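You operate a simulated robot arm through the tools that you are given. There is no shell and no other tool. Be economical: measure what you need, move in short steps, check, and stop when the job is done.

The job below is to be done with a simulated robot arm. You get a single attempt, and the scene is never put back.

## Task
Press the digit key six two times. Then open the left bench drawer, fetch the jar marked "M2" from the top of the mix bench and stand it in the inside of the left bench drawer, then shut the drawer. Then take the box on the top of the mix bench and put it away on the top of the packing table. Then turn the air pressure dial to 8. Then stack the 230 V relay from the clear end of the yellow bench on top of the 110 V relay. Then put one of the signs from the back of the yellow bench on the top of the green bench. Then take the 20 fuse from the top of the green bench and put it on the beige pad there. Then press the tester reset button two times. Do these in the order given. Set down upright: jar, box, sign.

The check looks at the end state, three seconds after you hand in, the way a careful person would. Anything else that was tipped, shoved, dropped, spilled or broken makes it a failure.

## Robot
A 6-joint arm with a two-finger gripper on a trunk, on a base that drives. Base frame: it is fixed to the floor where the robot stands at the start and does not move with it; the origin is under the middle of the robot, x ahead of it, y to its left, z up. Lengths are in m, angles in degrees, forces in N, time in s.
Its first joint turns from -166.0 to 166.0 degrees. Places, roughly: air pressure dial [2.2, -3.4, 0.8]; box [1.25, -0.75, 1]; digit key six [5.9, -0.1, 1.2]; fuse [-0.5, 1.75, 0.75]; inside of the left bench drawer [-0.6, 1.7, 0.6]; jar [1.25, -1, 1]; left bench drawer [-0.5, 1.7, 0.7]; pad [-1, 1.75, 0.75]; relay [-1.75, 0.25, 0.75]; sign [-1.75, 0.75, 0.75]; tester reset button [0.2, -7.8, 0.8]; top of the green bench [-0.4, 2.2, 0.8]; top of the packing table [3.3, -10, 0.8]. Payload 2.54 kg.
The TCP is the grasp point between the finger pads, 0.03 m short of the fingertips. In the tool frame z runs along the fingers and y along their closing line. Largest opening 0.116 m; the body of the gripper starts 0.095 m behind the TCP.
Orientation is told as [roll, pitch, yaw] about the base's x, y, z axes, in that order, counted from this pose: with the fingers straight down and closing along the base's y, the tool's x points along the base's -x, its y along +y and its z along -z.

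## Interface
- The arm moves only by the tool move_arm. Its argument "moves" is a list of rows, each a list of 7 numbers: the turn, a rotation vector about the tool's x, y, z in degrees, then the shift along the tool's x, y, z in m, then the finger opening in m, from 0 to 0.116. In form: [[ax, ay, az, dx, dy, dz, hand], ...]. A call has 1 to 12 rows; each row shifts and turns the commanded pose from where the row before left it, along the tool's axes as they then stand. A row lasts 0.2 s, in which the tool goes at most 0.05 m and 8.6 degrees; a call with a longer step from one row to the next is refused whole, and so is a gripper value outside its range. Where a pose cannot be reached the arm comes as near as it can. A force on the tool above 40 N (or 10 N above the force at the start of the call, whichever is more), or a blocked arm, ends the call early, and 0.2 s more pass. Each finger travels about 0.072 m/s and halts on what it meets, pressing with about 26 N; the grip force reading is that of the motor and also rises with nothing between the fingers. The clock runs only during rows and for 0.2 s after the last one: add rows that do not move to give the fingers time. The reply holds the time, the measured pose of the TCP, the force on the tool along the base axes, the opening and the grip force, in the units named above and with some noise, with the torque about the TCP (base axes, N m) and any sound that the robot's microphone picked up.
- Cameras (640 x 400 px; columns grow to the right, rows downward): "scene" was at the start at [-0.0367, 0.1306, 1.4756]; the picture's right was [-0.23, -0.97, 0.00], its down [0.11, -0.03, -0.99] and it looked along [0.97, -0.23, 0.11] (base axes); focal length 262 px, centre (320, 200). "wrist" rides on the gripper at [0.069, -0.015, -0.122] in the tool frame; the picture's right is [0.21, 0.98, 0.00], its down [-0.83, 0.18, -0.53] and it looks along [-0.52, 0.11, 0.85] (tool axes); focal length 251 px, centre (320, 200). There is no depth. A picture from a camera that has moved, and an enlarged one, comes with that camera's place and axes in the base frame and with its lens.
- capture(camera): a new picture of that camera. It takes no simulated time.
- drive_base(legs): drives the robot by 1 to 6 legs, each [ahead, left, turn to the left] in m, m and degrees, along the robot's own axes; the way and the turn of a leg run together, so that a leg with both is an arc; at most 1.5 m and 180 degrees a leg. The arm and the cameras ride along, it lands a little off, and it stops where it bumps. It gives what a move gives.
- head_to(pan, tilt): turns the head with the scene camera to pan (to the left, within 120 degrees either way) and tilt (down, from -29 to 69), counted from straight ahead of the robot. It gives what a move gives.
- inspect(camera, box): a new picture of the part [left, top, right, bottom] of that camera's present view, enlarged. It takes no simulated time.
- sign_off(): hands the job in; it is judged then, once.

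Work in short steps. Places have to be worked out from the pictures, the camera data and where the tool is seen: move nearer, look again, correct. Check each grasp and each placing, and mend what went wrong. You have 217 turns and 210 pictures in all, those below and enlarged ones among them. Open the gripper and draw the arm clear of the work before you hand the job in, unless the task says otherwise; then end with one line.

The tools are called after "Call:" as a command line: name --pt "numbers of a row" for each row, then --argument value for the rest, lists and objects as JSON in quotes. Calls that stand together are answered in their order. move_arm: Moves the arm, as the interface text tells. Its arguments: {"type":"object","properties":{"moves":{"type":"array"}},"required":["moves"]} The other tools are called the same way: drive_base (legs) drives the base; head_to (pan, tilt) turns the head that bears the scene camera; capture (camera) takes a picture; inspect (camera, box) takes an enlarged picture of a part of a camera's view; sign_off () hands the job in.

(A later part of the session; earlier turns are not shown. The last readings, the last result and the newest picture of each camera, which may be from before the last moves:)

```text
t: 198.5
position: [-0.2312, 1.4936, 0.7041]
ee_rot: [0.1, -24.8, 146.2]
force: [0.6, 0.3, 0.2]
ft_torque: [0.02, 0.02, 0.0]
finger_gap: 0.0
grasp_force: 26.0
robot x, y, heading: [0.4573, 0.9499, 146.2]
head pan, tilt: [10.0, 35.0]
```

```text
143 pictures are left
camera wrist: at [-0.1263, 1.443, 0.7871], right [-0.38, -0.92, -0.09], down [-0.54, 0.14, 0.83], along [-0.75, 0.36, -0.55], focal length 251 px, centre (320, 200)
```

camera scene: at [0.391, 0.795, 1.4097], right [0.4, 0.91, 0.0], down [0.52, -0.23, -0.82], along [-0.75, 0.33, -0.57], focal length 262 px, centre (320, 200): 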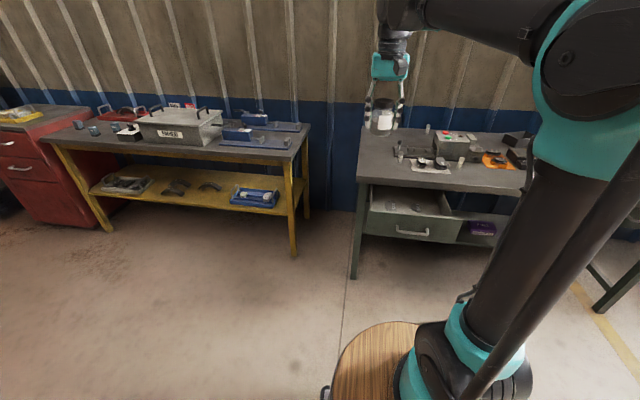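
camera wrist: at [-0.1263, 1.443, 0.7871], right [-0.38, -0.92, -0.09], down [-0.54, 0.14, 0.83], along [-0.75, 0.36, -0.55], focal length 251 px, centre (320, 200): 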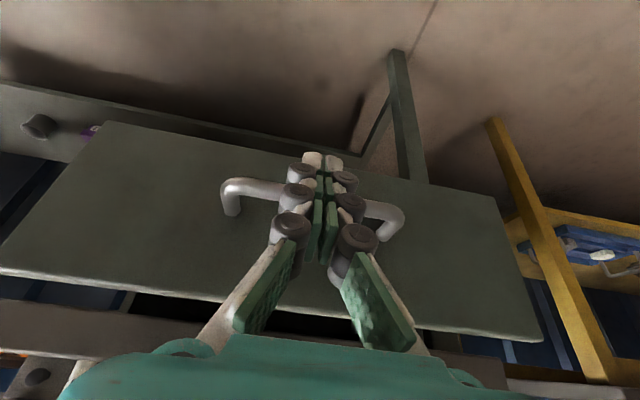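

Drawer is sliding in smoothly. Continue 15 cm.

Call:
move_arm --pt "0 0 0 -0.0136 0 0.0063 0" --pt "0 0 0 -0.0136 0 0.0063 0" --pt "0 0 0 -0.0136 0 0.0063 0" --pt "0 0 0 -0.0136 0 0.0063 0" --pt "0 0 0 -0.0136 0 0.0063 0" --pt "0 0 0 -0.0136 0 0.0063 0" --pt "0 0 0 -0.0136 0 0.0063 0" --pt "0 0 0 -0.0136 0 0.0063 0" --pt "0 0 0 -0.0136 0 0.0063 0" --pt "0 0 0 0 0 0 0"

Call:
capture --camera "wrist"

Call:
inspect --camera "scene" --box '[350, 110, 510, 240]'

```text
t: 200.7
position: [-0.3423, 1.5685, 0.7044]
ee_rot: [0.3, -24.8, 146.3]
force: [0.0, -0.3, 0.1]
ft_torque: [0.0, 0.01, 0.02]
finger_gap: 0.0002
grasp_force: 25.9
robot x, y, heading: [0.4556, 0.9511, 146.5]
head pan, tilt: [10.0, 35.0]
```

```text
142 pictures are left
camera wrist: at [-0.2392, 1.5181, 0.7868], right [-0.38, -0.92, -0.09], down [-0.54, 0.14, 0.83], along [-0.75, 0.36, -0.55], focal length 251 px, centre (320, 200)
```

wrist: 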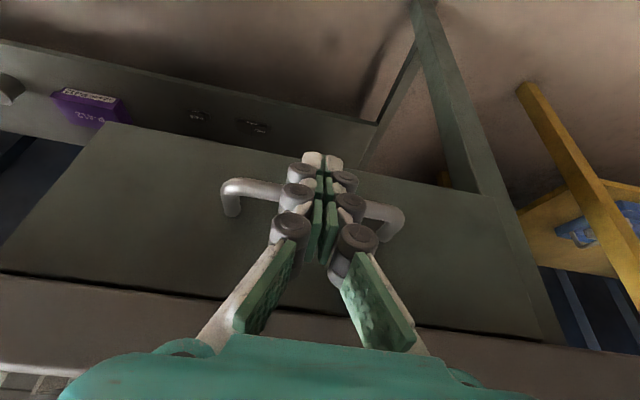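

```text
3.08 times, centred on (430, 175) of scene
camera zoom: at [0.391, 0.795, 1.4097], right [0.4, 0.92, 0.0], down [0.52, -0.23, -0.82], along [-0.75, 0.33, -0.57], focal length 807 px, centre (-18, 277)
```

zoom: 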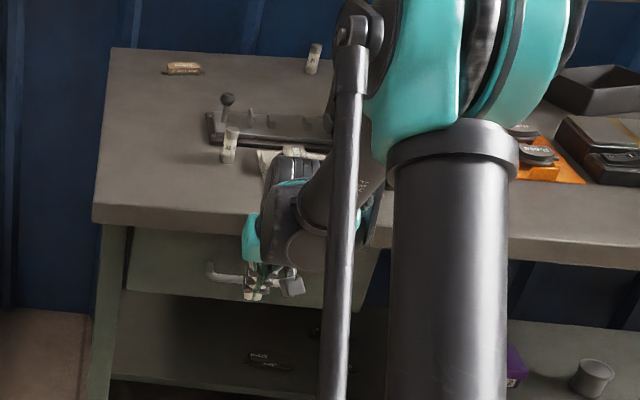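

Nearly shut (~2 cm left). Small pushes until the stop is felt.

Call:
move_arm --pt "0 0 0 -0.0073 0 0.0034 0" --pt "0 0 0 -0.0045 0 0.0021 0" --pt "0 0 0 -0.0036 0 0.0017 0" --pt "0 0 0 -0.0027 0 0.0013 0" --pt "0 0 0 -0.0027 0 0.0013 0" --pt "0 0 0 0 0 0 0"

Call:
capture --camera "wrist"

```text
t: 201.9
position: [-0.358, 1.5798, 0.7035]
ee_rot: [0.2, -24.4, 146.3]
force: [2.5, -2.3, -1.7]
ft_torque: [-0.04, -0.1, 0.01]
finger_gap: 0.0
grasp_force: 28.5
robot x, y, heading: [0.4588, 0.9501, 146.5]
head pan, tilt: [10.0, 35.0]
stopped in row 5: the force on the tool passed its limit at 47 N (the readings are from after the stop); the commanded pose is now the measured one
```

```text
140 pictures are left
camera wrist: at [-0.2556, 1.5295, 0.7874], right [-0.38, -0.92, -0.09], down [-0.54, 0.15, 0.83], along [-0.75, 0.36, -0.55], focal length 251 px, centre (320, 200)
```

wrist: 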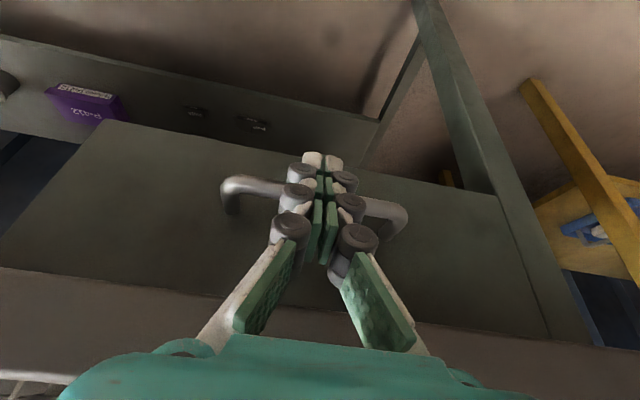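

Stop reached; drawer is shut. Withdraw along the tool axis and restore the downward pose.

Call:
move_arm --pt "0 0 0 0.02 0 -0.01 0" --pt "0 0 0 0.03 0 -0.035 0" --pt "0 0 0 0.01 0 -0.048 0" --pt "0 0 0 0 0 -0.05 0" --pt "0 0 0 0 0 -0.05 0.02" --pt "0 0 0 0 0 -0.05 0.05" --pt "0 0 0 0 0 -0.05 0.08" --pt "0 0 0 0 0 -0.05 0.1" --pt "0 0 0 0 0 -0.05 0.116" --pt "0 8.33 0 0 0 -0.03 0.116" --pt "0 8.33 0 0 0 -0.03 0.116" --pt "0 8.2 0 0 0 -0.03 0.116"

Call:
head_to --pan 10 --tilt 30

Call:
inspect --camera "scene" --box '[340, 110, 560, 280]'

```text
t: 204.5
position: [-0.1553, 1.4483, 1.1239]
ee_rot: [0.1, 0.6, 146.3]
force: [0.3, -0.2, 0.0]
ft_torque: [0.03, 0.05, 0.0]
finger_gap: 0.1159
grasp_force: 0.1
robot x, y, heading: [0.4574, 0.951, 146.2]
head pan, tilt: [10.0, 35.0]
```

```text
t: 205.1
position: [-0.1554, 1.4475, 1.1227]
ee_rot: [0.0, 0.4, 146.2]
force: [-0.2, 0.3, 0.0]
ft_torque: [0.02, 0.0, 0.01]
finger_gap: 0.1163
grasp_force: 0.1
robot x, y, heading: [0.4579, 0.948, 146.1]
head pan, tilt: [10.0, 30.0]
```

```text
2.35 times, centred on (450, 195) of scene
camera zoom: at [0.3892, 0.7957, 1.4174], right [0.4, 0.92, 0.0], down [0.46, -0.2, -0.87], along [-0.79, 0.35, -0.5], focal length 617 px, centre (14, 212)
```

zoom: 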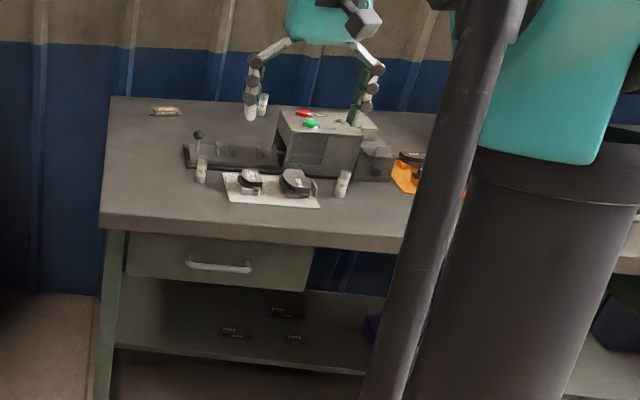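

Drawer shut, bench undisturbed. Raise the arm and return to the mix bench end for the box.

Call:
move_arm --pt "0 0 0 0.02 0 -0.04 0.116" --pt "0 0 0 0.02 0 -0.04 0.116" --pt "0 0 0 0.02 0 -0.04 0.116" --pt "0 0 0 0.02 0 -0.04 0.116" --pt "0 0 0 0.02 0 -0.04 0.116"

Call:
drive_base --legs '[[-0.156, 0.68, 0], [0, 0, -174.3], [0.52, -0.775, 0]]'

Call:
head_to --pan 0 --tilt 30

Call:
capture --camera "wrist"

Call:
inspect --camera "scene" --box '[200, 130, 400, 270]'

```text
t: 206.3
position: [-0.0714, 1.394, 1.3212]
ee_rot: [0.2, 0.6, 146.3]
force: [-0.6, 0.9, -0.4]
ft_torque: [-0.01, -0.06, 0.03]
finger_gap: 0.1157
grasp_force: 0.0
robot x, y, heading: [0.4575, 0.9516, 146.3]
head pan, tilt: [10.0, 30.0]
```

```text
t: 221.8
position: [0.7786, -1.0436, 1.3202]
ee_rot: [0.0, 0.4, -32.2]
force: [-0.7, -0.4, 0.0]
ft_torque: [-0.01, 0.01, 0.0]
finger_gap: 0.116
grasp_force: 0.0
robot x, y, heading: [0.2385, -0.616, -32.2]
head pan, tilt: [10.0, 30.0]
```

```text
t: 222.5
position: [0.7775, -1.0447, 1.3209]
ee_rot: [0.1, 0.6, -32.2]
force: [0.2, -0.6, 0.2]
ft_torque: [0.04, -0.01, 0.01]
finger_gap: 0.116
grasp_force: 0.1
robot x, y, heading: [0.2388, -0.6139, -32.2]
head pan, tilt: [0.0, 30.0]
```

```text
138 pictures are left
camera wrist: at [0.7126, -1.021, 1.4442], right [0.34, 0.94, 0.0], down [0.8, -0.29, 0.53], along [0.5, -0.18, -0.85], focal length 251 px, centre (320, 200)
```

wrist: 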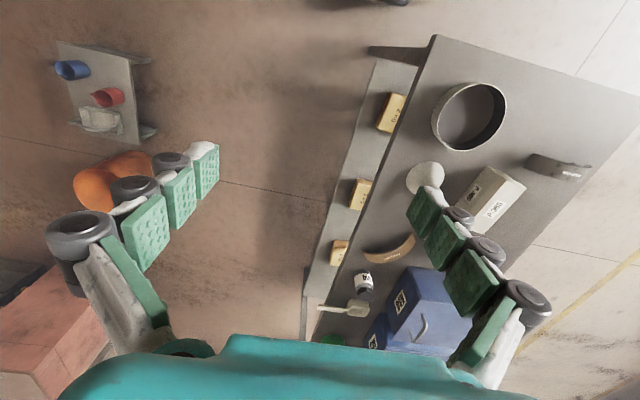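

```text
2.86 times, centred on (300, 200) of scene
camera zoom: at [0.2935, -0.4708, 1.4175], right [-0.53, -0.84, 0.0], down [-0.42, 0.27, -0.87], along [0.73, -0.46, -0.5], focal length 749 px, centre (377, 200)
```

zoom: 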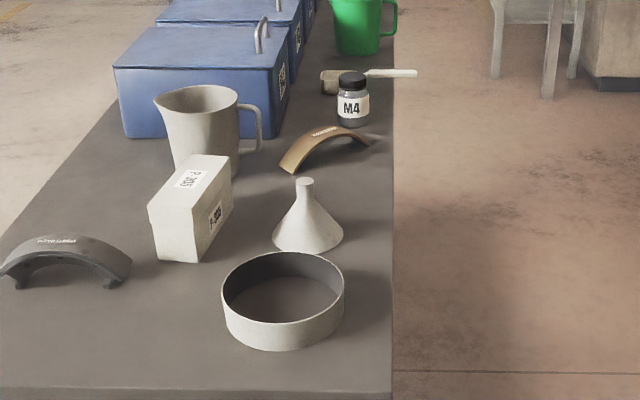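

Box P-305: about 6.6×13×9 cm, centre ≈(1.188,-0.731), long axis bearing -41°. I turn the tool to -41° and move above it.

Call:
move_arm --pt "0 0 4.5 -0.0087 0.042 0.01 0.116" --pt "0 0 4.4 -0.0087 0.042 0.01 0.116" --pt "0 0 0 -0.0087 0.0422 0.024 0.11" --pt "0 0 0 -0.0087 0.0422 0.024 0.11" --pt "0 0 0 -0.0087 0.0422 0.024 0.11" --pt "0 0 0 -0.0087 0.0422 0.024 0.11" --pt "0 0 0 -0.0087 0.0422 0.024 0.11" --pt "0 0 0 -0.0087 0.0422 0.024 0.11" --pt "0 0 0 -0.0087 0.0422 0.024 0.11" --pt "0 0 0 -0.0087 0.0422 0.024 0.11" --pt "0 0 0 -0.0087 0.0422 0.024 0.11" --pt "0 0 0 -0.0087 0.0422 0.024 0.11"

Call:
capture --camera "wrist"

```text
t: 225.1
position: [1.1791, -0.7246, 1.0564]
ee_rot: [0.1, 0.5, -41.1]
force: [-0.7, 0.0, 0.8]
ft_torque: [0.03, -0.07, -0.01]
finger_gap: 0.1099
grasp_force: 0.1
robot x, y, heading: [0.238, -0.6133, -32.5]
head pan, tilt: [0.0, 30.0]
```

```text
136 pictures are left
camera wrist: at [1.1191, -0.69, 1.1792], right [0.48, 0.88, 0.0], down [0.74, -0.41, 0.53], along [0.46, -0.25, -0.85], focal length 251 px, centre (320, 200)
```

wrist: 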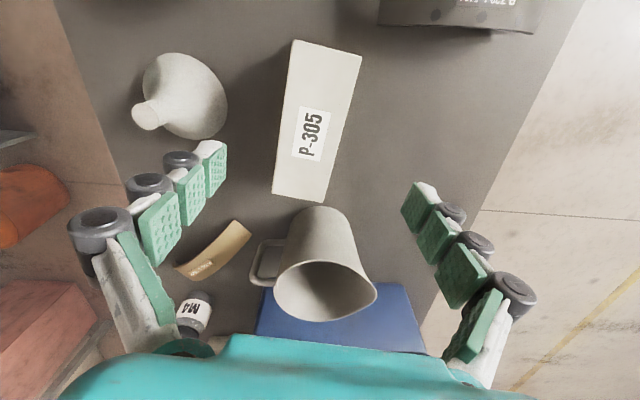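

Box centre (1.18,-0.733), axis -41.7° — well aligned. Adjust 6 mm and descend to z≈0.888.

Call:
move_arm --pt "0 0 0 -0.006 -0.0055 0.03 0.11" --pt "0 0 0 0 0 0.045 0.11" --pt "0 0 0 0 0 0.045 0.11" --pt "0 0 0 0 0 0.03 0.11" --pt "0 0 0 0 0 0.018 0.11" --pt "0 0 0 0 0 0 0.11"

Call:
capture --camera "wrist"

```text
t: 226.5
position: [1.1809, -0.7291, 0.8907]
ee_rot: [0.1, 0.5, -41.1]
force: [0.9, 0.0, 0.3]
ft_torque: [0.01, 0.03, 0.0]
finger_gap: 0.1098
grasp_force: 0.1
robot x, y, heading: [0.2401, -0.6145, -32.7]
head pan, tilt: [0.0, 30.0]
```

```text
135 pictures are left
camera wrist: at [1.1201, -0.6956, 1.0147], right [0.48, 0.88, 0.0], down [0.74, -0.41, 0.53], along [0.46, -0.25, -0.85], focal length 251 px, centre (320, 200)
```

wrist: 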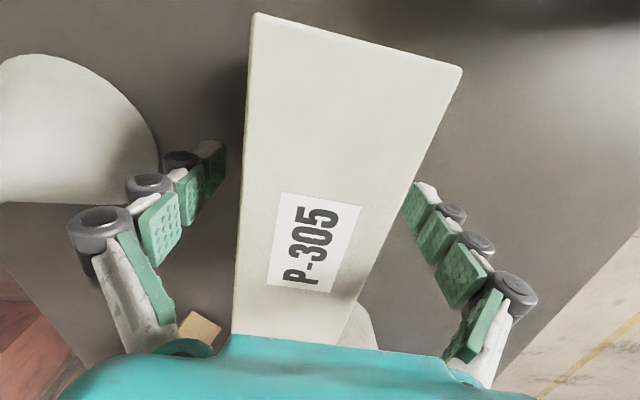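

Box between the fingers, no contact. Close.

Call:
move_arm --pt "0 0 0 0 0 0 0.08" --pt "0 0 0 0 0 0 0.06" --pt "0 0 0 0 0 0 0.05" --pt "0 0 0 0 0 0 0.05"

Call:
capture --camera "wrist"

```text
t: 227.5
position: [1.1807, -0.73, 0.8916]
ee_rot: [0.1, 0.5, -41.2]
force: [0.2, -2.7, 3.6]
ft_torque: [-0.07, 0.18, -0.02]
finger_gap: 0.0576
grasp_force: 25.9
robot x, y, heading: [0.2411, -0.6111, -32.6]
head pan, tilt: [0.0, 30.0]
```

```text
134 pictures are left
camera wrist: at [1.1199, -0.6958, 1.0152], right [0.48, 0.88, 0.0], down [0.74, -0.41, 0.53], along [0.46, -0.25, -0.85], focal length 251 px, centre (320, 200)
```

wrist: 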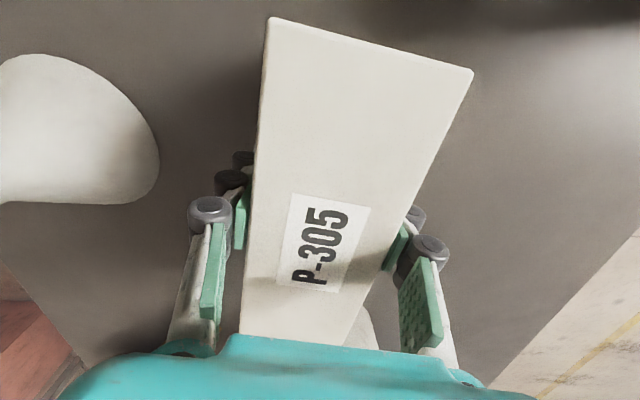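

Gripped (5.8 cm). Lift and check.

Call:
move_arm --pt "0 0 0 0 0 -0.02 0.05" --pt "0 0 0 0 0 -0.04 0.05" --pt "0 0 0 0 0 -0.045 0.05" --pt "0 0 0 0 0 -0.045 0.05" --pt "0 0 0 0 0 -0.045 0.05" --pt "0 0 0 0 0 -0.045 0.05" --pt "0 0 0 0 0 -0.045 0.05" --pt "0 0 0 0.04 0 -0.02 0.05" --pt "0 0 0 0.045 0 0 0.05" --pt "0 0 0 0.045 0 0 0.05" --pt "0 0 0 0.045 0 0 0.05" --pt "0 0 0 0.045 0 0 0.05"

Call:
capture --camera "wrist"

Call:
inspect --camera "scene" --box '[180, 100, 420, 270]'

```text
t: 230.1
position: [1.0131, -0.585, 1.1979]
ee_rot: [0.1, 0.5, -41.2]
force: [0.2, -1.4, -5.1]
ft_torque: [0.07, 0.08, -0.02]
finger_gap: 0.0574
grasp_force: 25.7
out of reach, approached as far as the arm can: row 7
robot x, y, heading: [0.24, -0.613, -32.4]
head pan, tilt: [0.0, 30.0]
```

```text
133 pictures are left
camera wrist: at [0.952, -0.5531, 1.322], right [0.48, 0.88, 0.0], down [0.74, -0.41, 0.53], along [0.46, -0.25, -0.85], focal length 251 px, centre (320, 200)
```

wrist: 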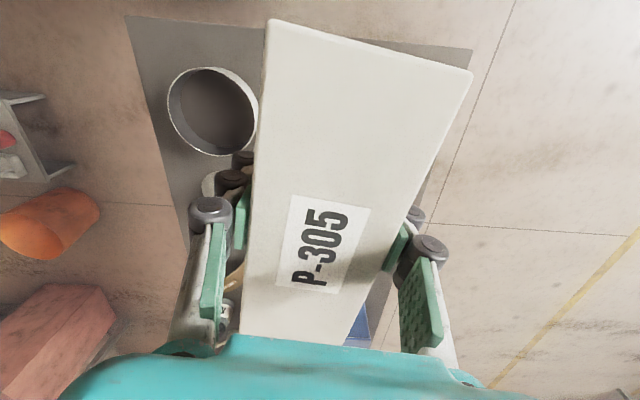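

```text
2.35 times, centred on (300, 185) of scene
camera zoom: at [0.2942, -0.471, 1.4175], right [-0.54, -0.84, 0.0], down [-0.42, 0.27, -0.87], along [0.73, -0.46, -0.5], focal length 617 px, centre (367, 235)
```

zoom: 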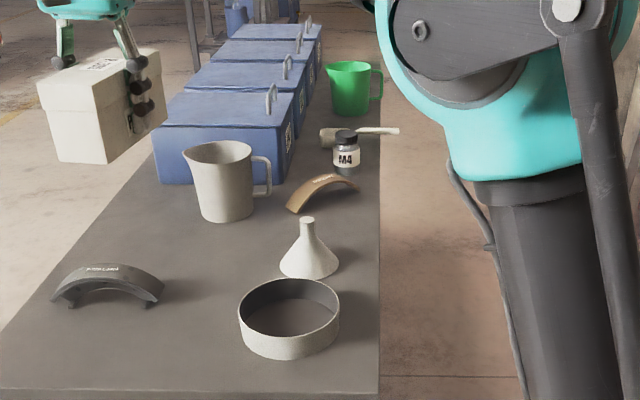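

Box held level. Now I need a route to the packing table near (3.3,-10). I look around to the right.

Call:
head_to --pan -50 --tilt 8

Call:
capture --camera "scene"

Call:
head_to --pan -110 --tilt 8

Call:
capture --camera "scene"

Call:
head_to --pan 20 --tilt 8

Call:
capture --camera "scene"

```text
t: 231.3
position: [1.0129, -0.586, 1.1982]
ee_rot: [0.1, 0.5, -41.1]
force: [-0.3, 0.8, -4.1]
ft_torque: [0.04, 0.01, -0.01]
finger_gap: 0.0575
grasp_force: 26.2
robot x, y, heading: [0.2426, -0.6143, -32.4]
head pan, tilt: [-50.0, 8.0]
```

```text
131 pictures are left
camera scene: at [0.2296, -0.5141, 1.453], right [-0.99, -0.13, 0.0], down [-0.02, 0.14, -0.99], along [0.13, -0.98, -0.14], focal length 262 px, centre (320, 200)
```

scene: 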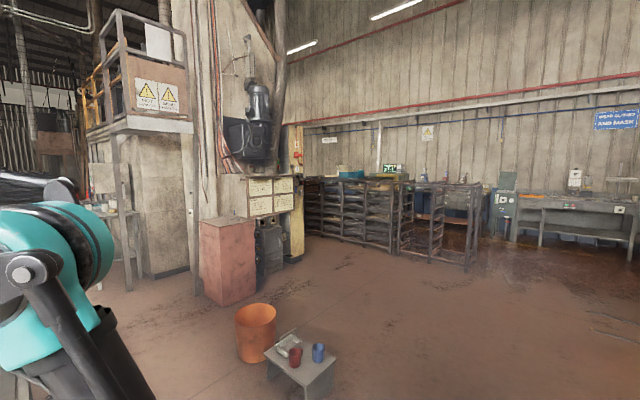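

```text
t: 232.6
position: [1.0137, -0.5856, 1.1988]
ee_rot: [0.1, 0.5, -41.1]
force: [0.1, 0.4, -3.9]
ft_torque: [0.03, 0.05, -0.03]
finger_gap: 0.0574
grasp_force: 25.8
robot x, y, heading: [0.2406, -0.6127, -32.4]
head pan, tilt: [-110.0, 8.0]
```

```text
130 pictures are left
camera scene: at [0.144, -0.4789, 1.4531], right [-0.61, 0.79, 0.0], down [0.11, 0.09, -0.99], along [-0.78, -0.61, -0.14], focal length 262 px, centre (320, 200)
```

scene: 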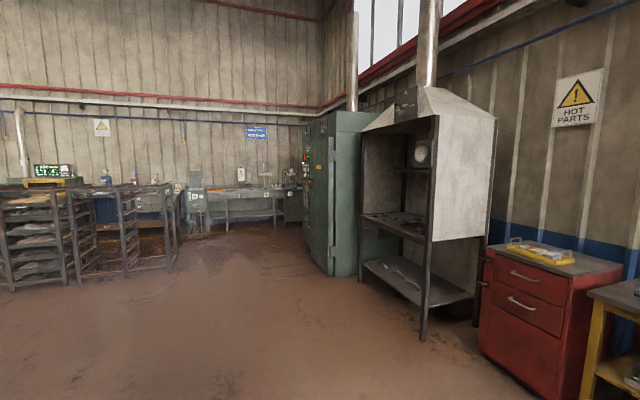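

```text
t: 234.7
position: [1.0136, -0.586, 1.1987]
ee_rot: [0.0, 0.5, -41.1]
force: [0.3, -0.6, -4.4]
ft_torque: [0.02, 0.0, 0.01]
finger_gap: 0.0574
grasp_force: 25.9
robot x, y, heading: [0.2377, -0.6121, -32.4]
head pan, tilt: [20.0, 8.0]
```

```text
129 pictures are left
camera scene: at [0.3077, -0.4422, 1.453], right [-0.21, -0.98, 0.0], down [-0.14, 0.03, -0.99], along [0.97, -0.21, -0.14], focal length 262 px, centre (320, 200)
```

scene: 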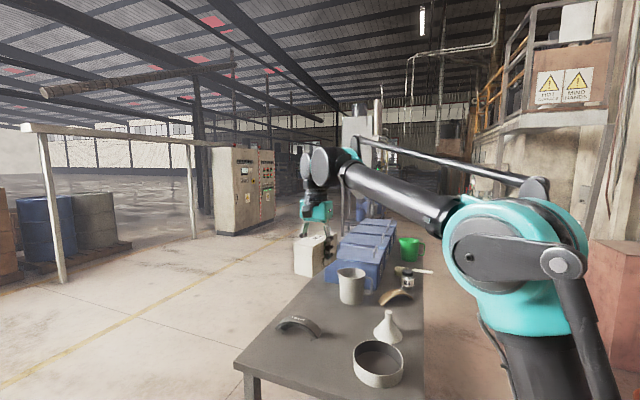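

The packing table lies beyond racks, along the far wall. I centre the arm, back away from the bench and drive toward the aisle between the machine and the racks, then look again.

Call:
move_arm --pt "0 0 0 0.01 -0.047 0 0.05" --pt "0 0 0 0.01 -0.047 0 0.05" --pt "0 0 0 0.01 -0.047 0 0.05" --pt "0 0 0 0.01 -0.047 0 0.05" --pt "0 0 0 0 -0.048 0 0.05" --pt "0 0 0 0 -0.048 0 0.05" --pt "0 0 0 0 -0.048 0 0.05" --pt "0 0 0 0 -0.048 0 0.05"

Call:
drive_base --legs '[[-0.4, 0, 0], [0.45, -1.0, 0], [0.3, -0.65, 0], [0.75, -0.7, 0]]'

Call:
head_to --pan -5 --tilt 12

Call:
capture --camera "scene"

Call:
head_to --pan -60 --tilt 12

Call:
capture --camera "scene"

```text
t: 236.5
position: [0.7358, -0.8501, 1.1955]
ee_rot: [0.1, 0.5, -41.1]
force: [1.0, 0.1, -4.0]
ft_torque: [0.03, 0.08, 0.02]
finger_gap: 0.0578
grasp_force: 26.0
robot x, y, heading: [0.2412, -0.6127, -32.3]
head pan, tilt: [20.0, 8.0]
```

```text
t: 252.5
position: [0.2594, -3.4432, 1.1964]
ee_rot: [0.0, 0.5, -45.7]
force: [-0.7, -0.2, -3.1]
ft_torque: [0.0, 0.04, -0.01]
finger_gap: 0.0574
grasp_force: 26.6
robot x, y, heading: [-0.218, -3.1742, -37.0]
head pan, tilt: [20.0, 8.0]
```

```text
t: 253.4
position: [0.2591, -3.4423, 1.1963]
ee_rot: [0.2, 0.6, -45.6]
force: [-0.3, 0.5, -3.9]
ft_torque: [-0.01, 0.0, -0.01]
finger_gap: 0.0576
grasp_force: 26.1
robot x, y, heading: [-0.2176, -3.1722, -37.1]
head pan, tilt: [-5.0, 12.0]
```

```text
128 pictures are left
camera scene: at [-0.1537, -3.0389, 1.4466], right [-0.67, -0.74, 0.0], down [-0.15, 0.14, -0.98], along [0.73, -0.65, -0.21], focal length 262 px, centre (320, 200)
```

scene: 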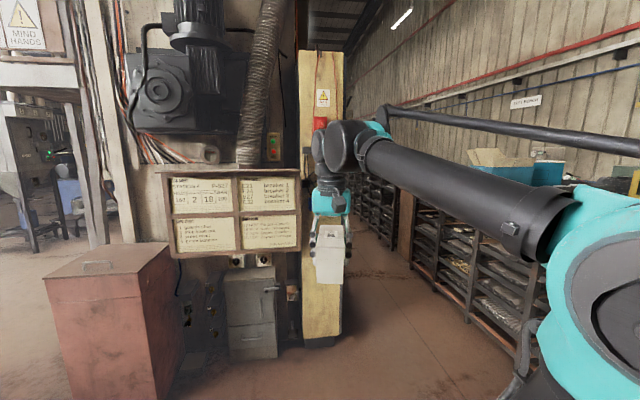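

```text
t: 254.7
position: [0.2592, -3.4425, 1.1957]
ee_rot: [0.1, 0.5, -45.7]
force: [-0.6, -0.9, -4.3]
ft_torque: [0.03, 0.02, 0.02]
finger_gap: 0.0575
grasp_force: 25.6
robot x, y, heading: [-0.2154, -3.1688, -37.1]
head pan, tilt: [-60.0, 12.0]
```

```text
127 pictures are left
camera scene: at [-0.2343, -3.0692, 1.4466], right [-0.99, 0.12, 0.0], down [0.02, 0.21, -0.98], along [-0.12, -0.97, -0.21], focal length 262 px, centre (320, 200)
```

scene: 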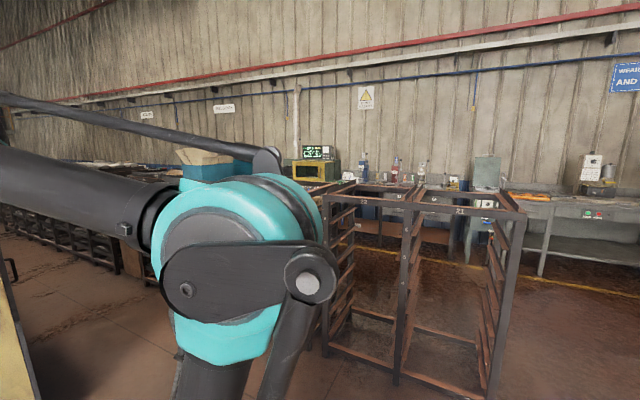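

The corridor between racks and wall benches (normal offset ≈5.4 m) looks ~1.4 m wide. I go round the racks' near end into it, facing along the wall.

Call:
drive_base --legs '[[-1.4, 0, 3.3], [0, -1.4, 0], [0, -1.25, 0]]'

Call:
head_to --pan 0 --tilt 15

Call:
capture --camera "scene"

```text
t: 267.8
position: [-1.6423, -3.6697, 1.1978]
ee_rot: [0.0, -0.2, -41.0]
force: [-0.3, -1.7, -4.1]
ft_torque: [0.14, -0.02, -0.01]
finger_gap: 0.0578
grasp_force: 26.2
robot x, y, heading: [-2.1278, -3.4468, -32.6]
head pan, tilt: [-60.0, 12.0]
stopped in leg 2: the robot was blocked; the commanded pose is now the measured one
```

```text
t: 269.1
position: [-1.6417, -3.6701, 1.1982]
ee_rot: [0.1, -0.1, -41.1]
force: [0.9, 0.2, -3.8]
ft_torque: [0.02, 0.0, -0.02]
finger_gap: 0.0574
grasp_force: 26.1
robot x, y, heading: [-2.1249, -3.4439, -32.4]
head pan, tilt: [0.0, 15.0]
```

```text
126 pictures are left
camera scene: at [-2.061, -3.3102, 1.4451], right [-0.54, -0.84, 0.0], down [-0.22, 0.14, -0.96], along [0.81, -0.52, -0.27], focal length 262 px, centre (320, 200)
```

scene: 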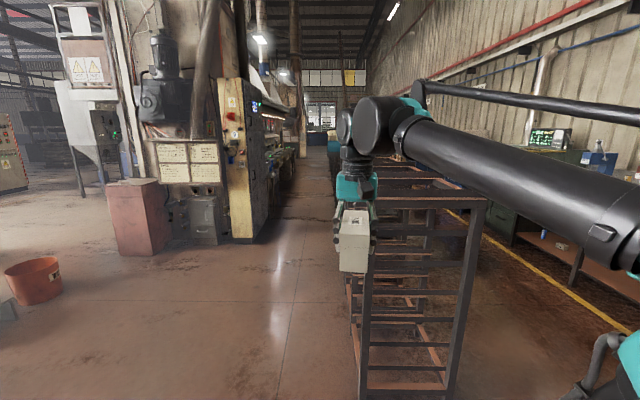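

I was blocked by something on my right. Look down there.

Call:
head_to --pan -85 --tilt 40

Call:
capture --camera "scene"

```text
t: 270.7
position: [-1.6426, -3.6699, 1.1987]
ee_rot: [-0.1, -0.1, -41.1]
force: [0.3, 0.0, -3.5]
ft_torque: [0.0, 0.03, 0.01]
finger_gap: 0.0574
grasp_force: 26.6
robot x, y, heading: [-2.1266, -3.4388, -32.4]
head pan, tilt: [-85.0, 40.0]
```

```text
125 pictures are left
camera scene: at [-2.1792, -3.3354, 1.4062], right [-0.89, 0.46, 0.01], down [0.29, 0.57, -0.77], along [-0.36, -0.68, -0.64], focal length 262 px, centre (320, 200)
```

scene: 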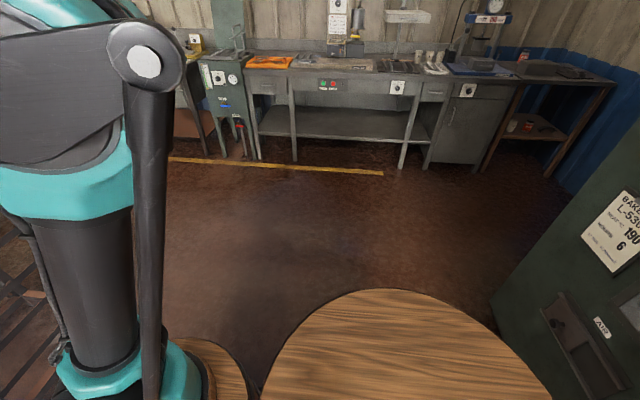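

My rear is close to the green oven's door handle. I move 0.27 m ahead first, then continue right into the corridor.

Call:
drive_base --legs '[[0.27, 0, 0], [0, -1.4, 0]]'

Call:
head_to --pan 0 --tilt 15

Call:
capture --camera "scene"

```text
t: 273.4
position: [-1.4449, -3.7845, 1.1985]
ee_rot: [-0.1, -0.5, -42.5]
force: [-0.5, -0.1, -4.5]
ft_torque: [0.02, -0.01, 0.01]
finger_gap: 0.0575
grasp_force: 25.5
robot x, y, heading: [-1.9244, -3.5462, -34.1]
head pan, tilt: [-85.0, 40.0]
stopped in leg 2: the robot was blocked; the commanded pose is now the measured one
```

```text
t: 275.0
position: [-1.4446, -3.7834, 1.1988]
ee_rot: [0.0, -0.4, -42.6]
force: [-0.7, 0.3, -3.6]
ft_torque: [0.03, -0.01, -0.01]
finger_gap: 0.0573
grasp_force: 25.8
robot x, y, heading: [-1.9259, -3.548, -34.0]
head pan, tilt: [0.0, 15.0]
```

```text
124 pictures are left
camera scene: at [-1.8634, -3.4073, 1.4417], right [-0.56, -0.83, 0.0], down [-0.22, 0.14, -0.97], along [0.8, -0.54, -0.26], focal length 262 px, centre (320, 200)
```

scene: 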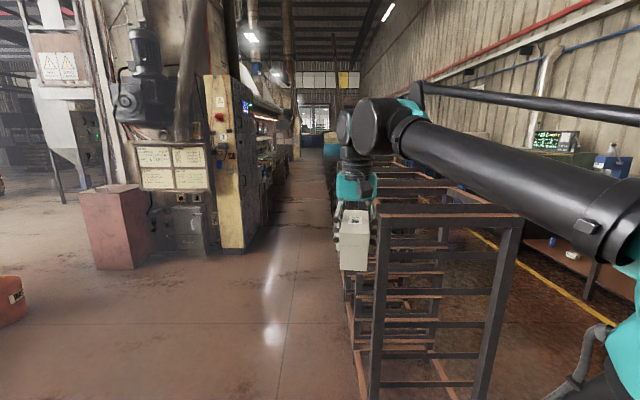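

Still blocked on the right. I look straight down on the right side.

Call:
head_to --pan -60 --tilt 60

Call:
capture --camera "scene"

Call:
head_to --pan -118 --tilt 45

Call:
capture --camera "scene"

```text
t: 276.3
position: [-1.4449, -3.7821, 1.1985]
ee_rot: [-0.2, -0.4, -42.6]
force: [0.9, -0.1, -3.4]
ft_torque: [-0.01, 0.0, 0.02]
finger_gap: 0.0575
grasp_force: 26.4
robot x, y, heading: [-1.9271, -3.5487, -34.0]
head pan, tilt: [-60.0, 60.0]
```

```text
123 pictures are left
camera scene: at [-1.9454, -3.4219, 1.3755], right [-1.0, 0.07, 0.0], down [0.06, 0.86, -0.5], along [-0.03, -0.5, -0.87], focal length 262 px, centre (320, 200)
```

scene: 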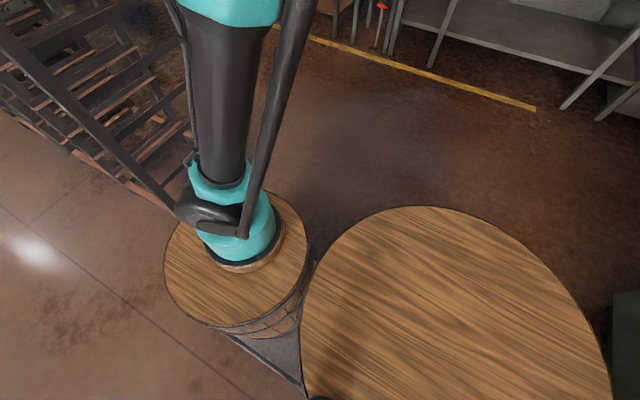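

```text
t: 277.6
position: [-1.4465, -3.7833, 1.1996]
ee_rot: [-0.2, -0.4, -42.6]
force: [0.2, 1.4, -3.8]
ft_torque: [0.06, 0.04, -0.03]
finger_gap: 0.0576
grasp_force: 26.6
robot x, y, heading: [-1.9209, -3.549, -33.7]
head pan, tilt: [-118.0, 45.0]
```

```text
122 pictures are left
camera scene: at [-2.0127, -3.3938, 1.3949], right [-0.47, 0.88, 0.0], down [0.62, 0.33, -0.71], along [-0.62, -0.33, -0.71], focal length 262 px, centre (320, 200)
```

scene: 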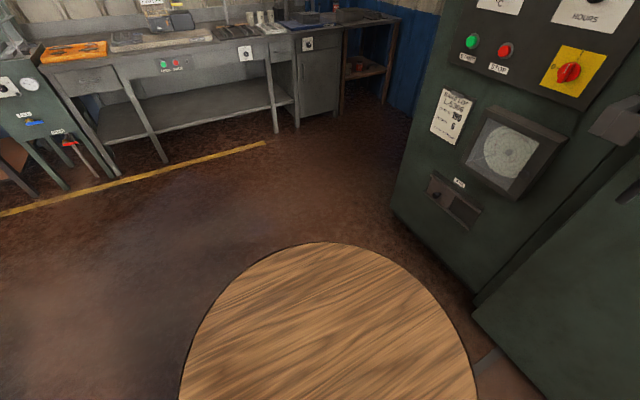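

Nothing obvious on the floor; maybe the carried box or gripper is beside the rack. Check the wrist view and the front-right view.

Call:
capture --camera "wrist"

Call:
head_to --pan -20 --tilt 50

Call:
capture --camera "scene"

```text
121 pictures are left
camera wrist: at [-1.5063, -3.7468, 1.3221], right [0.5, 0.86, 0.0], down [0.73, -0.42, 0.54], along [0.47, -0.27, -0.84], focal length 251 px, centre (320, 200)
```

wrist: 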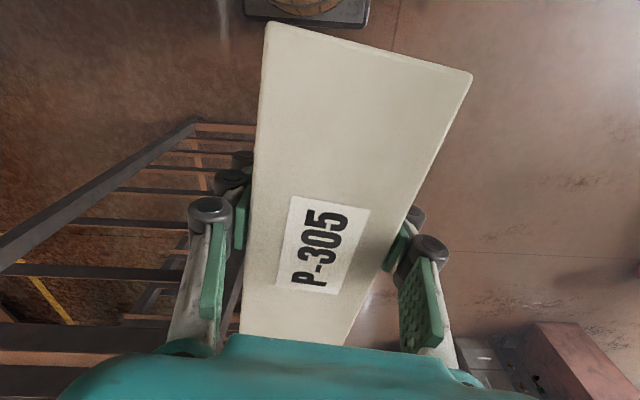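

```text
t: 279.3
position: [-1.4453, -3.7834, 1.1996]
ee_rot: [-0.1, -0.5, -42.6]
force: [-0.1, 0.0, -3.9]
ft_torque: [0.0, -0.02, -0.02]
finger_gap: 0.0579
grasp_force: 26.1
robot x, y, heading: [-1.9217, -3.5476, -33.6]
head pan, tilt: [-20.0, 50.0]
```

```text
120 pictures are left
camera scene: at [-1.8957, -3.4176, 1.388], right [-0.81, -0.59, 0.0], down [-0.45, 0.62, -0.64], along [0.38, -0.52, -0.77], focal length 262 px, centre (320, 200)
```

scene: 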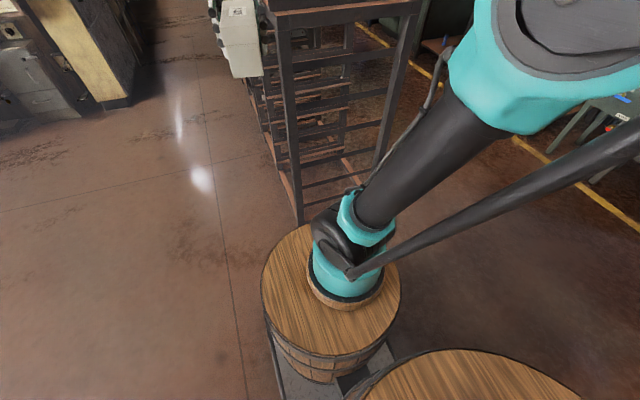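

Nothing visibly touching. I test with a short rightward move to learn more.

Call:
drive_base --legs '[[0, -0.15, 0]]'

Call:
head_to --pan -95 --tilt 69

Call:
capture --camera "scene"

```text
t: 280.6
position: [-1.4887, -3.86, 1.1995]
ee_rot: [-0.1, -0.6, -48.3]
force: [-0.3, 0.8, -4.5]
ft_torque: [0.01, 0.02, -0.02]
finger_gap: 0.0574
grasp_force: 26.1
robot x, y, heading: [-1.9442, -3.5818, -39.6]
head pan, tilt: [-20.0, 50.0]
stopped in leg 1: the robot was blocked; the commanded pose is now the measured one
```

```text
t: 282.1
position: [-1.4892, -3.8606, 1.1999]
ee_rot: [-0.1, -0.4, -48.3]
force: [1.0, 0.0, -3.1]
ft_torque: [0.04, 0.04, 0.02]
finger_gap: 0.0577
grasp_force: 25.8
robot x, y, heading: [-1.9445, -3.5728, -39.8]
head pan, tilt: [-95.0, 68.8]
```

```text
119 pictures are left
camera scene: at [-1.9784, -3.4246, 1.366], right [-0.71, 0.7, 0.0], down [0.65, 0.66, -0.36], along [-0.25, -0.26, -0.93], focal length 262 px, centre (320, 200)
```

scene: 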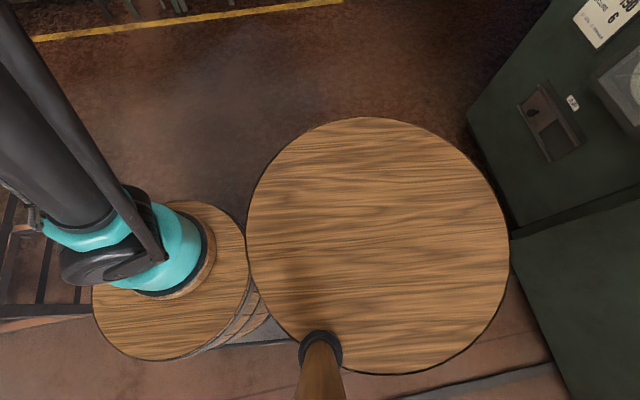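

The trial pivoted me, so my rear (long base plate) was touching the oven. I raise the carried box, move ahead ~0.38 m, straighten, and then shift right.

Call:
move_arm --pt "0 0 0 0 0 -0.045 0.05" --pt "0 0 0 0 0 -0.045 0.05" --pt "0 0 0 0 0 -0.045 0.05" --pt "0 0 0 0 0 -0.045 0.05"

Call:
drive_base --legs '[[0.26, 0, 0], [0, 0, 6.0], [0.12, 0, 0], [0, -0.4, 0]]'

Call:
head_to --pan -20 --tilt 50

Call:
capture --camera "scene"

```text
t: 283.1
position: [-1.4908, -3.8595, 1.3805]
ee_rot: [0.0, -0.4, -48.3]
force: [-0.5, 0.4, -3.8]
ft_torque: [0.0, -0.01, 0.01]
finger_gap: 0.0576
grasp_force: 26.6
robot x, y, heading: [-1.9409, -3.5779, -39.6]
head pan, tilt: [-95.0, 68.8]
```

```text
t: 288.4
position: [-1.3844, -4.3674, 1.381]
ee_rot: [-0.1, -0.3, -41.6]
force: [0.3, -0.2, -4.6]
ft_torque: [-0.01, 0.01, -0.01]
finger_gap: 0.0573
grasp_force: 25.8
robot x, y, heading: [-1.8627, -4.1364, -32.8]
head pan, tilt: [-95.0, 68.8]
```

```text
t: 289.8
position: [-1.3837, -4.3673, 1.3814]
ee_rot: [-0.1, -0.4, -41.5]
force: [-0.2, 0.0, -4.1]
ft_torque: [0.01, 0.03, -0.03]
finger_gap: 0.0571
grasp_force: 25.6
robot x, y, heading: [-1.8664, -4.1376, -32.8]
head pan, tilt: [-20.0, 50.0]
```

```text
118 pictures are left
camera scene: at [-1.8397, -4.0102, 1.3879], right [-0.8, -0.6, 0.0], down [-0.46, 0.61, -0.64], along [0.39, -0.51, -0.77], focal length 262 px, centre (320, 200)
```

scene: 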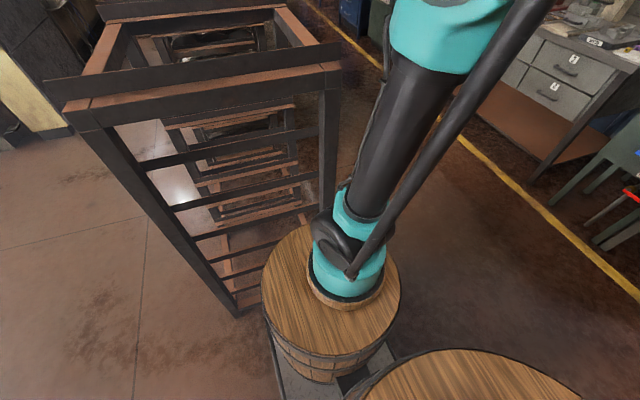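

Free now. Continue right about 1.0 m into the corridor centre and look ahead.

Call:
drive_base --legs '[[0, -1.0, -1]]'

Call:
head_to --pan 5 --tilt 20

Call:
capture --camera "scene"

```text
t: 295.0
position: [-1.94, -5.2137, 1.3808]
ee_rot: [-0.1, -0.4, -42.8]
force: [-0.1, 0.4, -4.4]
ft_torque: [0.01, 0.03, 0.03]
finger_gap: 0.0575
grasp_force: 26.2
robot x, y, heading: [-2.416, -4.9742, -34.0]
head pan, tilt: [-20.0, 50.0]
```

```text
t: 296.0
position: [-1.9404, -5.214, 1.3811]
ee_rot: [-0.1, -0.4, -42.9]
force: [-0.1, -1.0, -4.1]
ft_torque: [0.0, 0.02, -0.02]
finger_gap: 0.0576
grasp_force: 26.0
robot x, y, heading: [-2.4168, -4.9796, -33.8]
head pan, tilt: [5.0, 20.0]
```

```text
117 pictures are left
camera scene: at [-2.3516, -4.8298, 1.4334], right [-0.49, -0.87, 0.0], down [-0.3, 0.17, -0.94], along [0.82, -0.46, -0.34], focal length 262 px, centre (320, 200)
```

scene: 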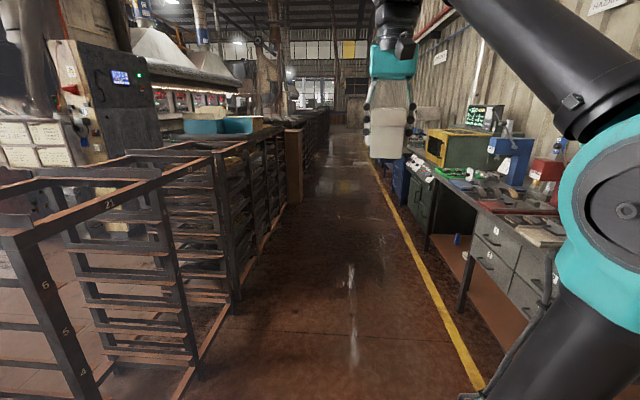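

Clear corridor ahead. I drive 3 legs, then re-check heading.

Call:
drive_base --legs '[[1.5, 0, 0], [1.5, 0, 0]]'

Call:
capture --camera "scene"

```text
t: 310.4
position: [0.5249, -6.9134, 1.3798]
ee_rot: [-0.1, -0.5, -43.6]
force: [0.3, 0.6, -3.6]
ft_torque: [0.02, 0.02, 0.0]
finger_gap: 0.0576
grasp_force: 25.8
robot x, y, heading: [0.0462, -6.6709, -35.0]
head pan, tilt: [5.0, 20.0]
```

```text
116 pictures are left
camera scene: at [0.1208, -6.5226, 1.4335], right [-0.5, -0.87, 0.0], down [-0.3, 0.17, -0.94], along [0.81, -0.47, -0.34], focal length 262 px, centre (320, 200)
```

scene: 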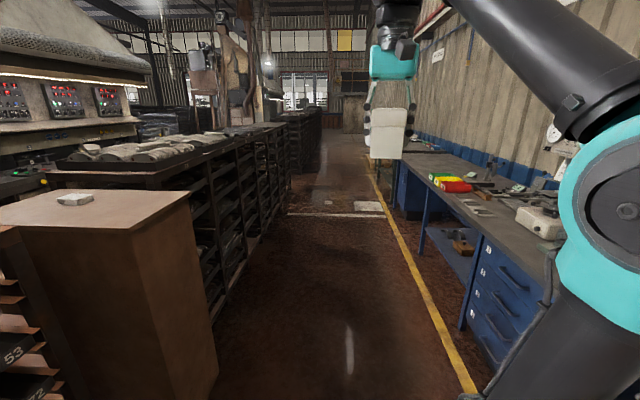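

On track (offset 5.5 m). Continue, straightening by +1.3°.

Call:
drive_base --legs '[[1.5, 0, 1.3], [1.5, 0, 0]]'

Call:
capture --camera "scene"

Call:
head_to --pan -40 --tilt 15

Call:
capture --camera "scene"

```text
t: 324.9
position: [2.9557, -8.6774, 1.3805]
ee_rot: [-0.1, -0.4, -44.8]
force: [0.4, -0.6, -4.7]
ft_torque: [0.02, 0.01, 0.01]
finger_gap: 0.0577
grasp_force: 26.5
robot x, y, heading: [2.4865, -8.4233, -36.2]
head pan, tilt: [5.0, 20.0]
```

```text
115 pictures are left
camera scene: at [2.5582, -8.2792, 1.4335], right [-0.52, -0.86, 0.0], down [-0.29, 0.18, -0.94], along [0.8, -0.49, -0.34], focal length 262 px, centre (320, 200)
```

scene: 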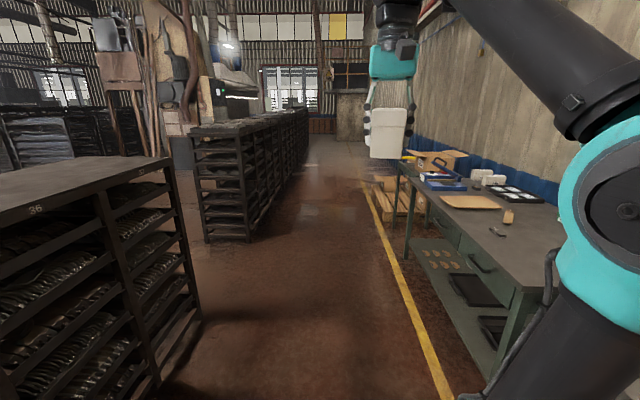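

```text
t: 326.0
position: [2.9558, -8.6773, 1.3799]
ee_rot: [-0.1, -0.4, -44.8]
force: [0.4, 0.5, -4.3]
ft_torque: [-0.02, 0.0, 0.0]
finger_gap: 0.0574
grasp_force: 26.4
robot x, y, heading: [2.4891, -8.4249, -36.0]
head pan, tilt: [-40.0, 15.0]
```

```text
114 pictures are left
camera scene: at [2.5009, -8.3218, 1.4417], right [-0.97, -0.24, 0.0], down [-0.06, 0.25, -0.97], along [0.23, -0.94, -0.26], focal length 262 px, centre (320, 200)
```

scene: 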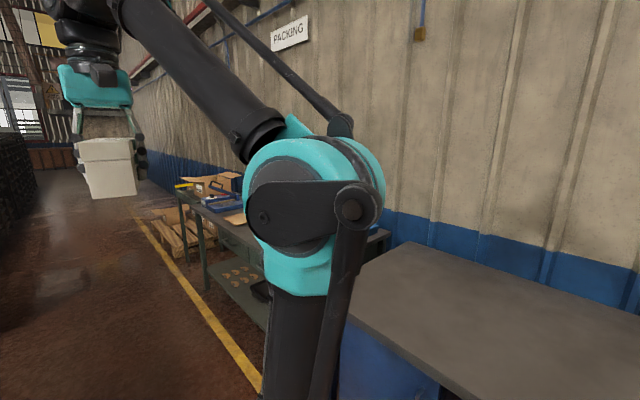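

The "PACKING" table is ahead right: front edge at offset ≈6.17, free surface at its near end. I drive 0.62 m on, slightly left, and then examine it.

Call:
drive_base --legs '[[0.62, 0.1, 2.3]]'

Call:
head_to --pan -75 --tilt 35

Call:
capture --camera "scene"

Call:
capture --camera "wrist"

```text
t: 329.6
position: [3.5342, -8.9594, 1.3817]
ee_rot: [-0.1, -0.4, -44.0]
force: [0.5, 0.2, -3.9]
ft_torque: [0.0, 0.02, -0.01]
finger_gap: 0.0577
grasp_force: 26.1
robot x, y, heading: [3.0615, -8.7133, -35.3]
head pan, tilt: [-40.0, 15.0]
```

```text
t: 330.6
position: [3.5347, -8.9594, 1.381]
ee_rot: [-0.2, -0.5, -44.0]
force: [-0.8, 0.5, -3.9]
ft_torque: [0.04, 0.01, 0.01]
finger_gap: 0.0575
grasp_force: 26.2
robot x, y, heading: [3.065, -8.7131, -35.2]
head pan, tilt: [-75.0, 35.0]
```

```text
113 pictures are left
camera scene: at [3.0202, -8.6027, 1.4097], right [-0.94, 0.34, 0.0], down [0.2, 0.54, -0.82], along [-0.28, -0.77, -0.57], focal length 262 px, centre (320, 200)
```

scene: 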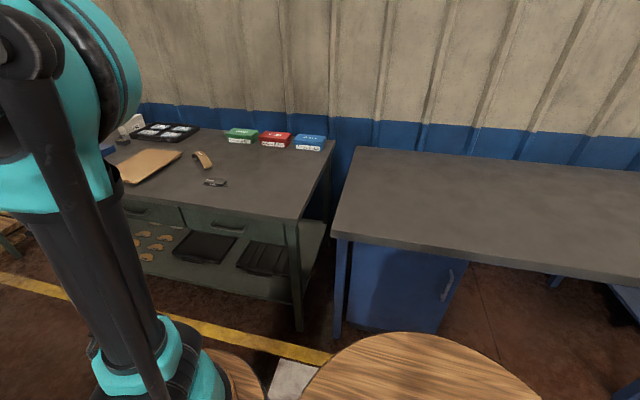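

```text
112 pictures are left
camera wrist: at [3.4747, -8.9211, 1.5033], right [0.52, 0.85, 0.0], down [0.72, -0.44, 0.54], along [0.46, -0.28, -0.84], focal length 251 px, centre (320, 200)
```

wrist: 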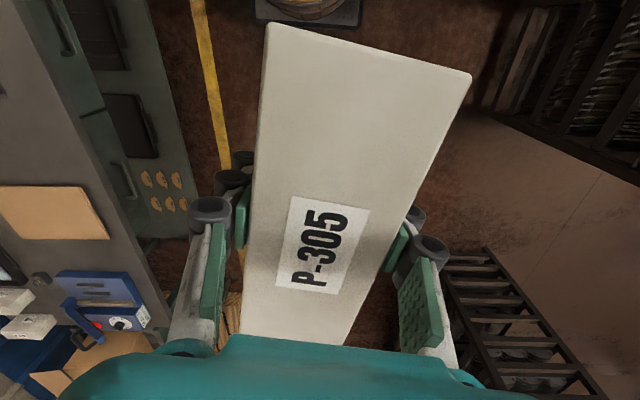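

Table corner at (2.82,-9.33), free spot at about (2.93,-9.64) on z≈0.80. I swing the arm to the right, rotating the box with it.

Call:
move_arm --pt "0 0 7.2 -0.02 -0.037 0 0.05" --pt "0 0 7.2 -0.02 -0.037 0 0.05" --pt "0 0 7.2 -0.02 -0.037 0 0.05" --pt "0 0 7.2 -0.02 -0.037 0 0.05" --pt "0 0 7.2 -0.02 -0.037 0 0.05" --pt "0 0 7.2 -0.02 -0.037 0 0.05" --pt "0 0 7.2 -0.02 -0.037 0 0.05" --pt "0 0 7.2 -0.02 -0.037 0 0.05" --pt "0 0 7.2 -0.02 -0.037 0 0.05" --pt "0 0 7.2 -0.02 -0.037 0 0.05" --pt "0 0 7.2 -0.02 -0.037 0 0.05"

Call:
capture --camera "wrist"

Call:
capture --camera "scene"

```text
t: 333.0
position: [3.2004, -9.2228, 1.3841]
ee_rot: [0.3, -0.2, -123.2]
force: [0.2, -0.4, -4.0]
ft_torque: [0.01, 0.02, 0.0]
finger_gap: 0.0574
grasp_force: 25.8
robot x, y, heading: [3.0576, -8.7123, -35.4]
head pan, tilt: [-75.0, 35.0]
```

```text
111 pictures are left
camera wrist: at [3.2258, -9.1551, 1.5069], right [0.93, -0.35, 0.01], down [-0.3, -0.79, 0.54], along [-0.19, -0.5, -0.84], focal length 251 px, centre (320, 200)
```

wrist: 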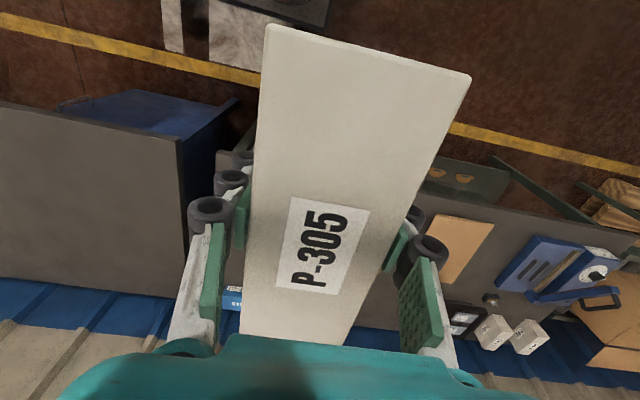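

```text
110 pictures are left
camera scene: at [3.0203, -8.6027, 1.4097], right [-0.94, 0.34, 0.0], down [0.2, 0.54, -0.82], along [-0.28, -0.77, -0.57], focal length 262 px, centre (320, 200)
```

scene: 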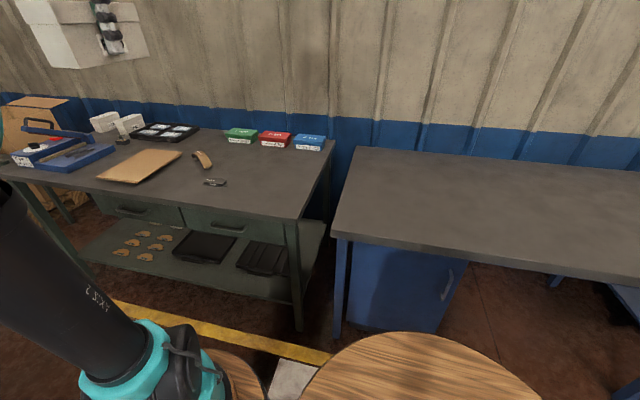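

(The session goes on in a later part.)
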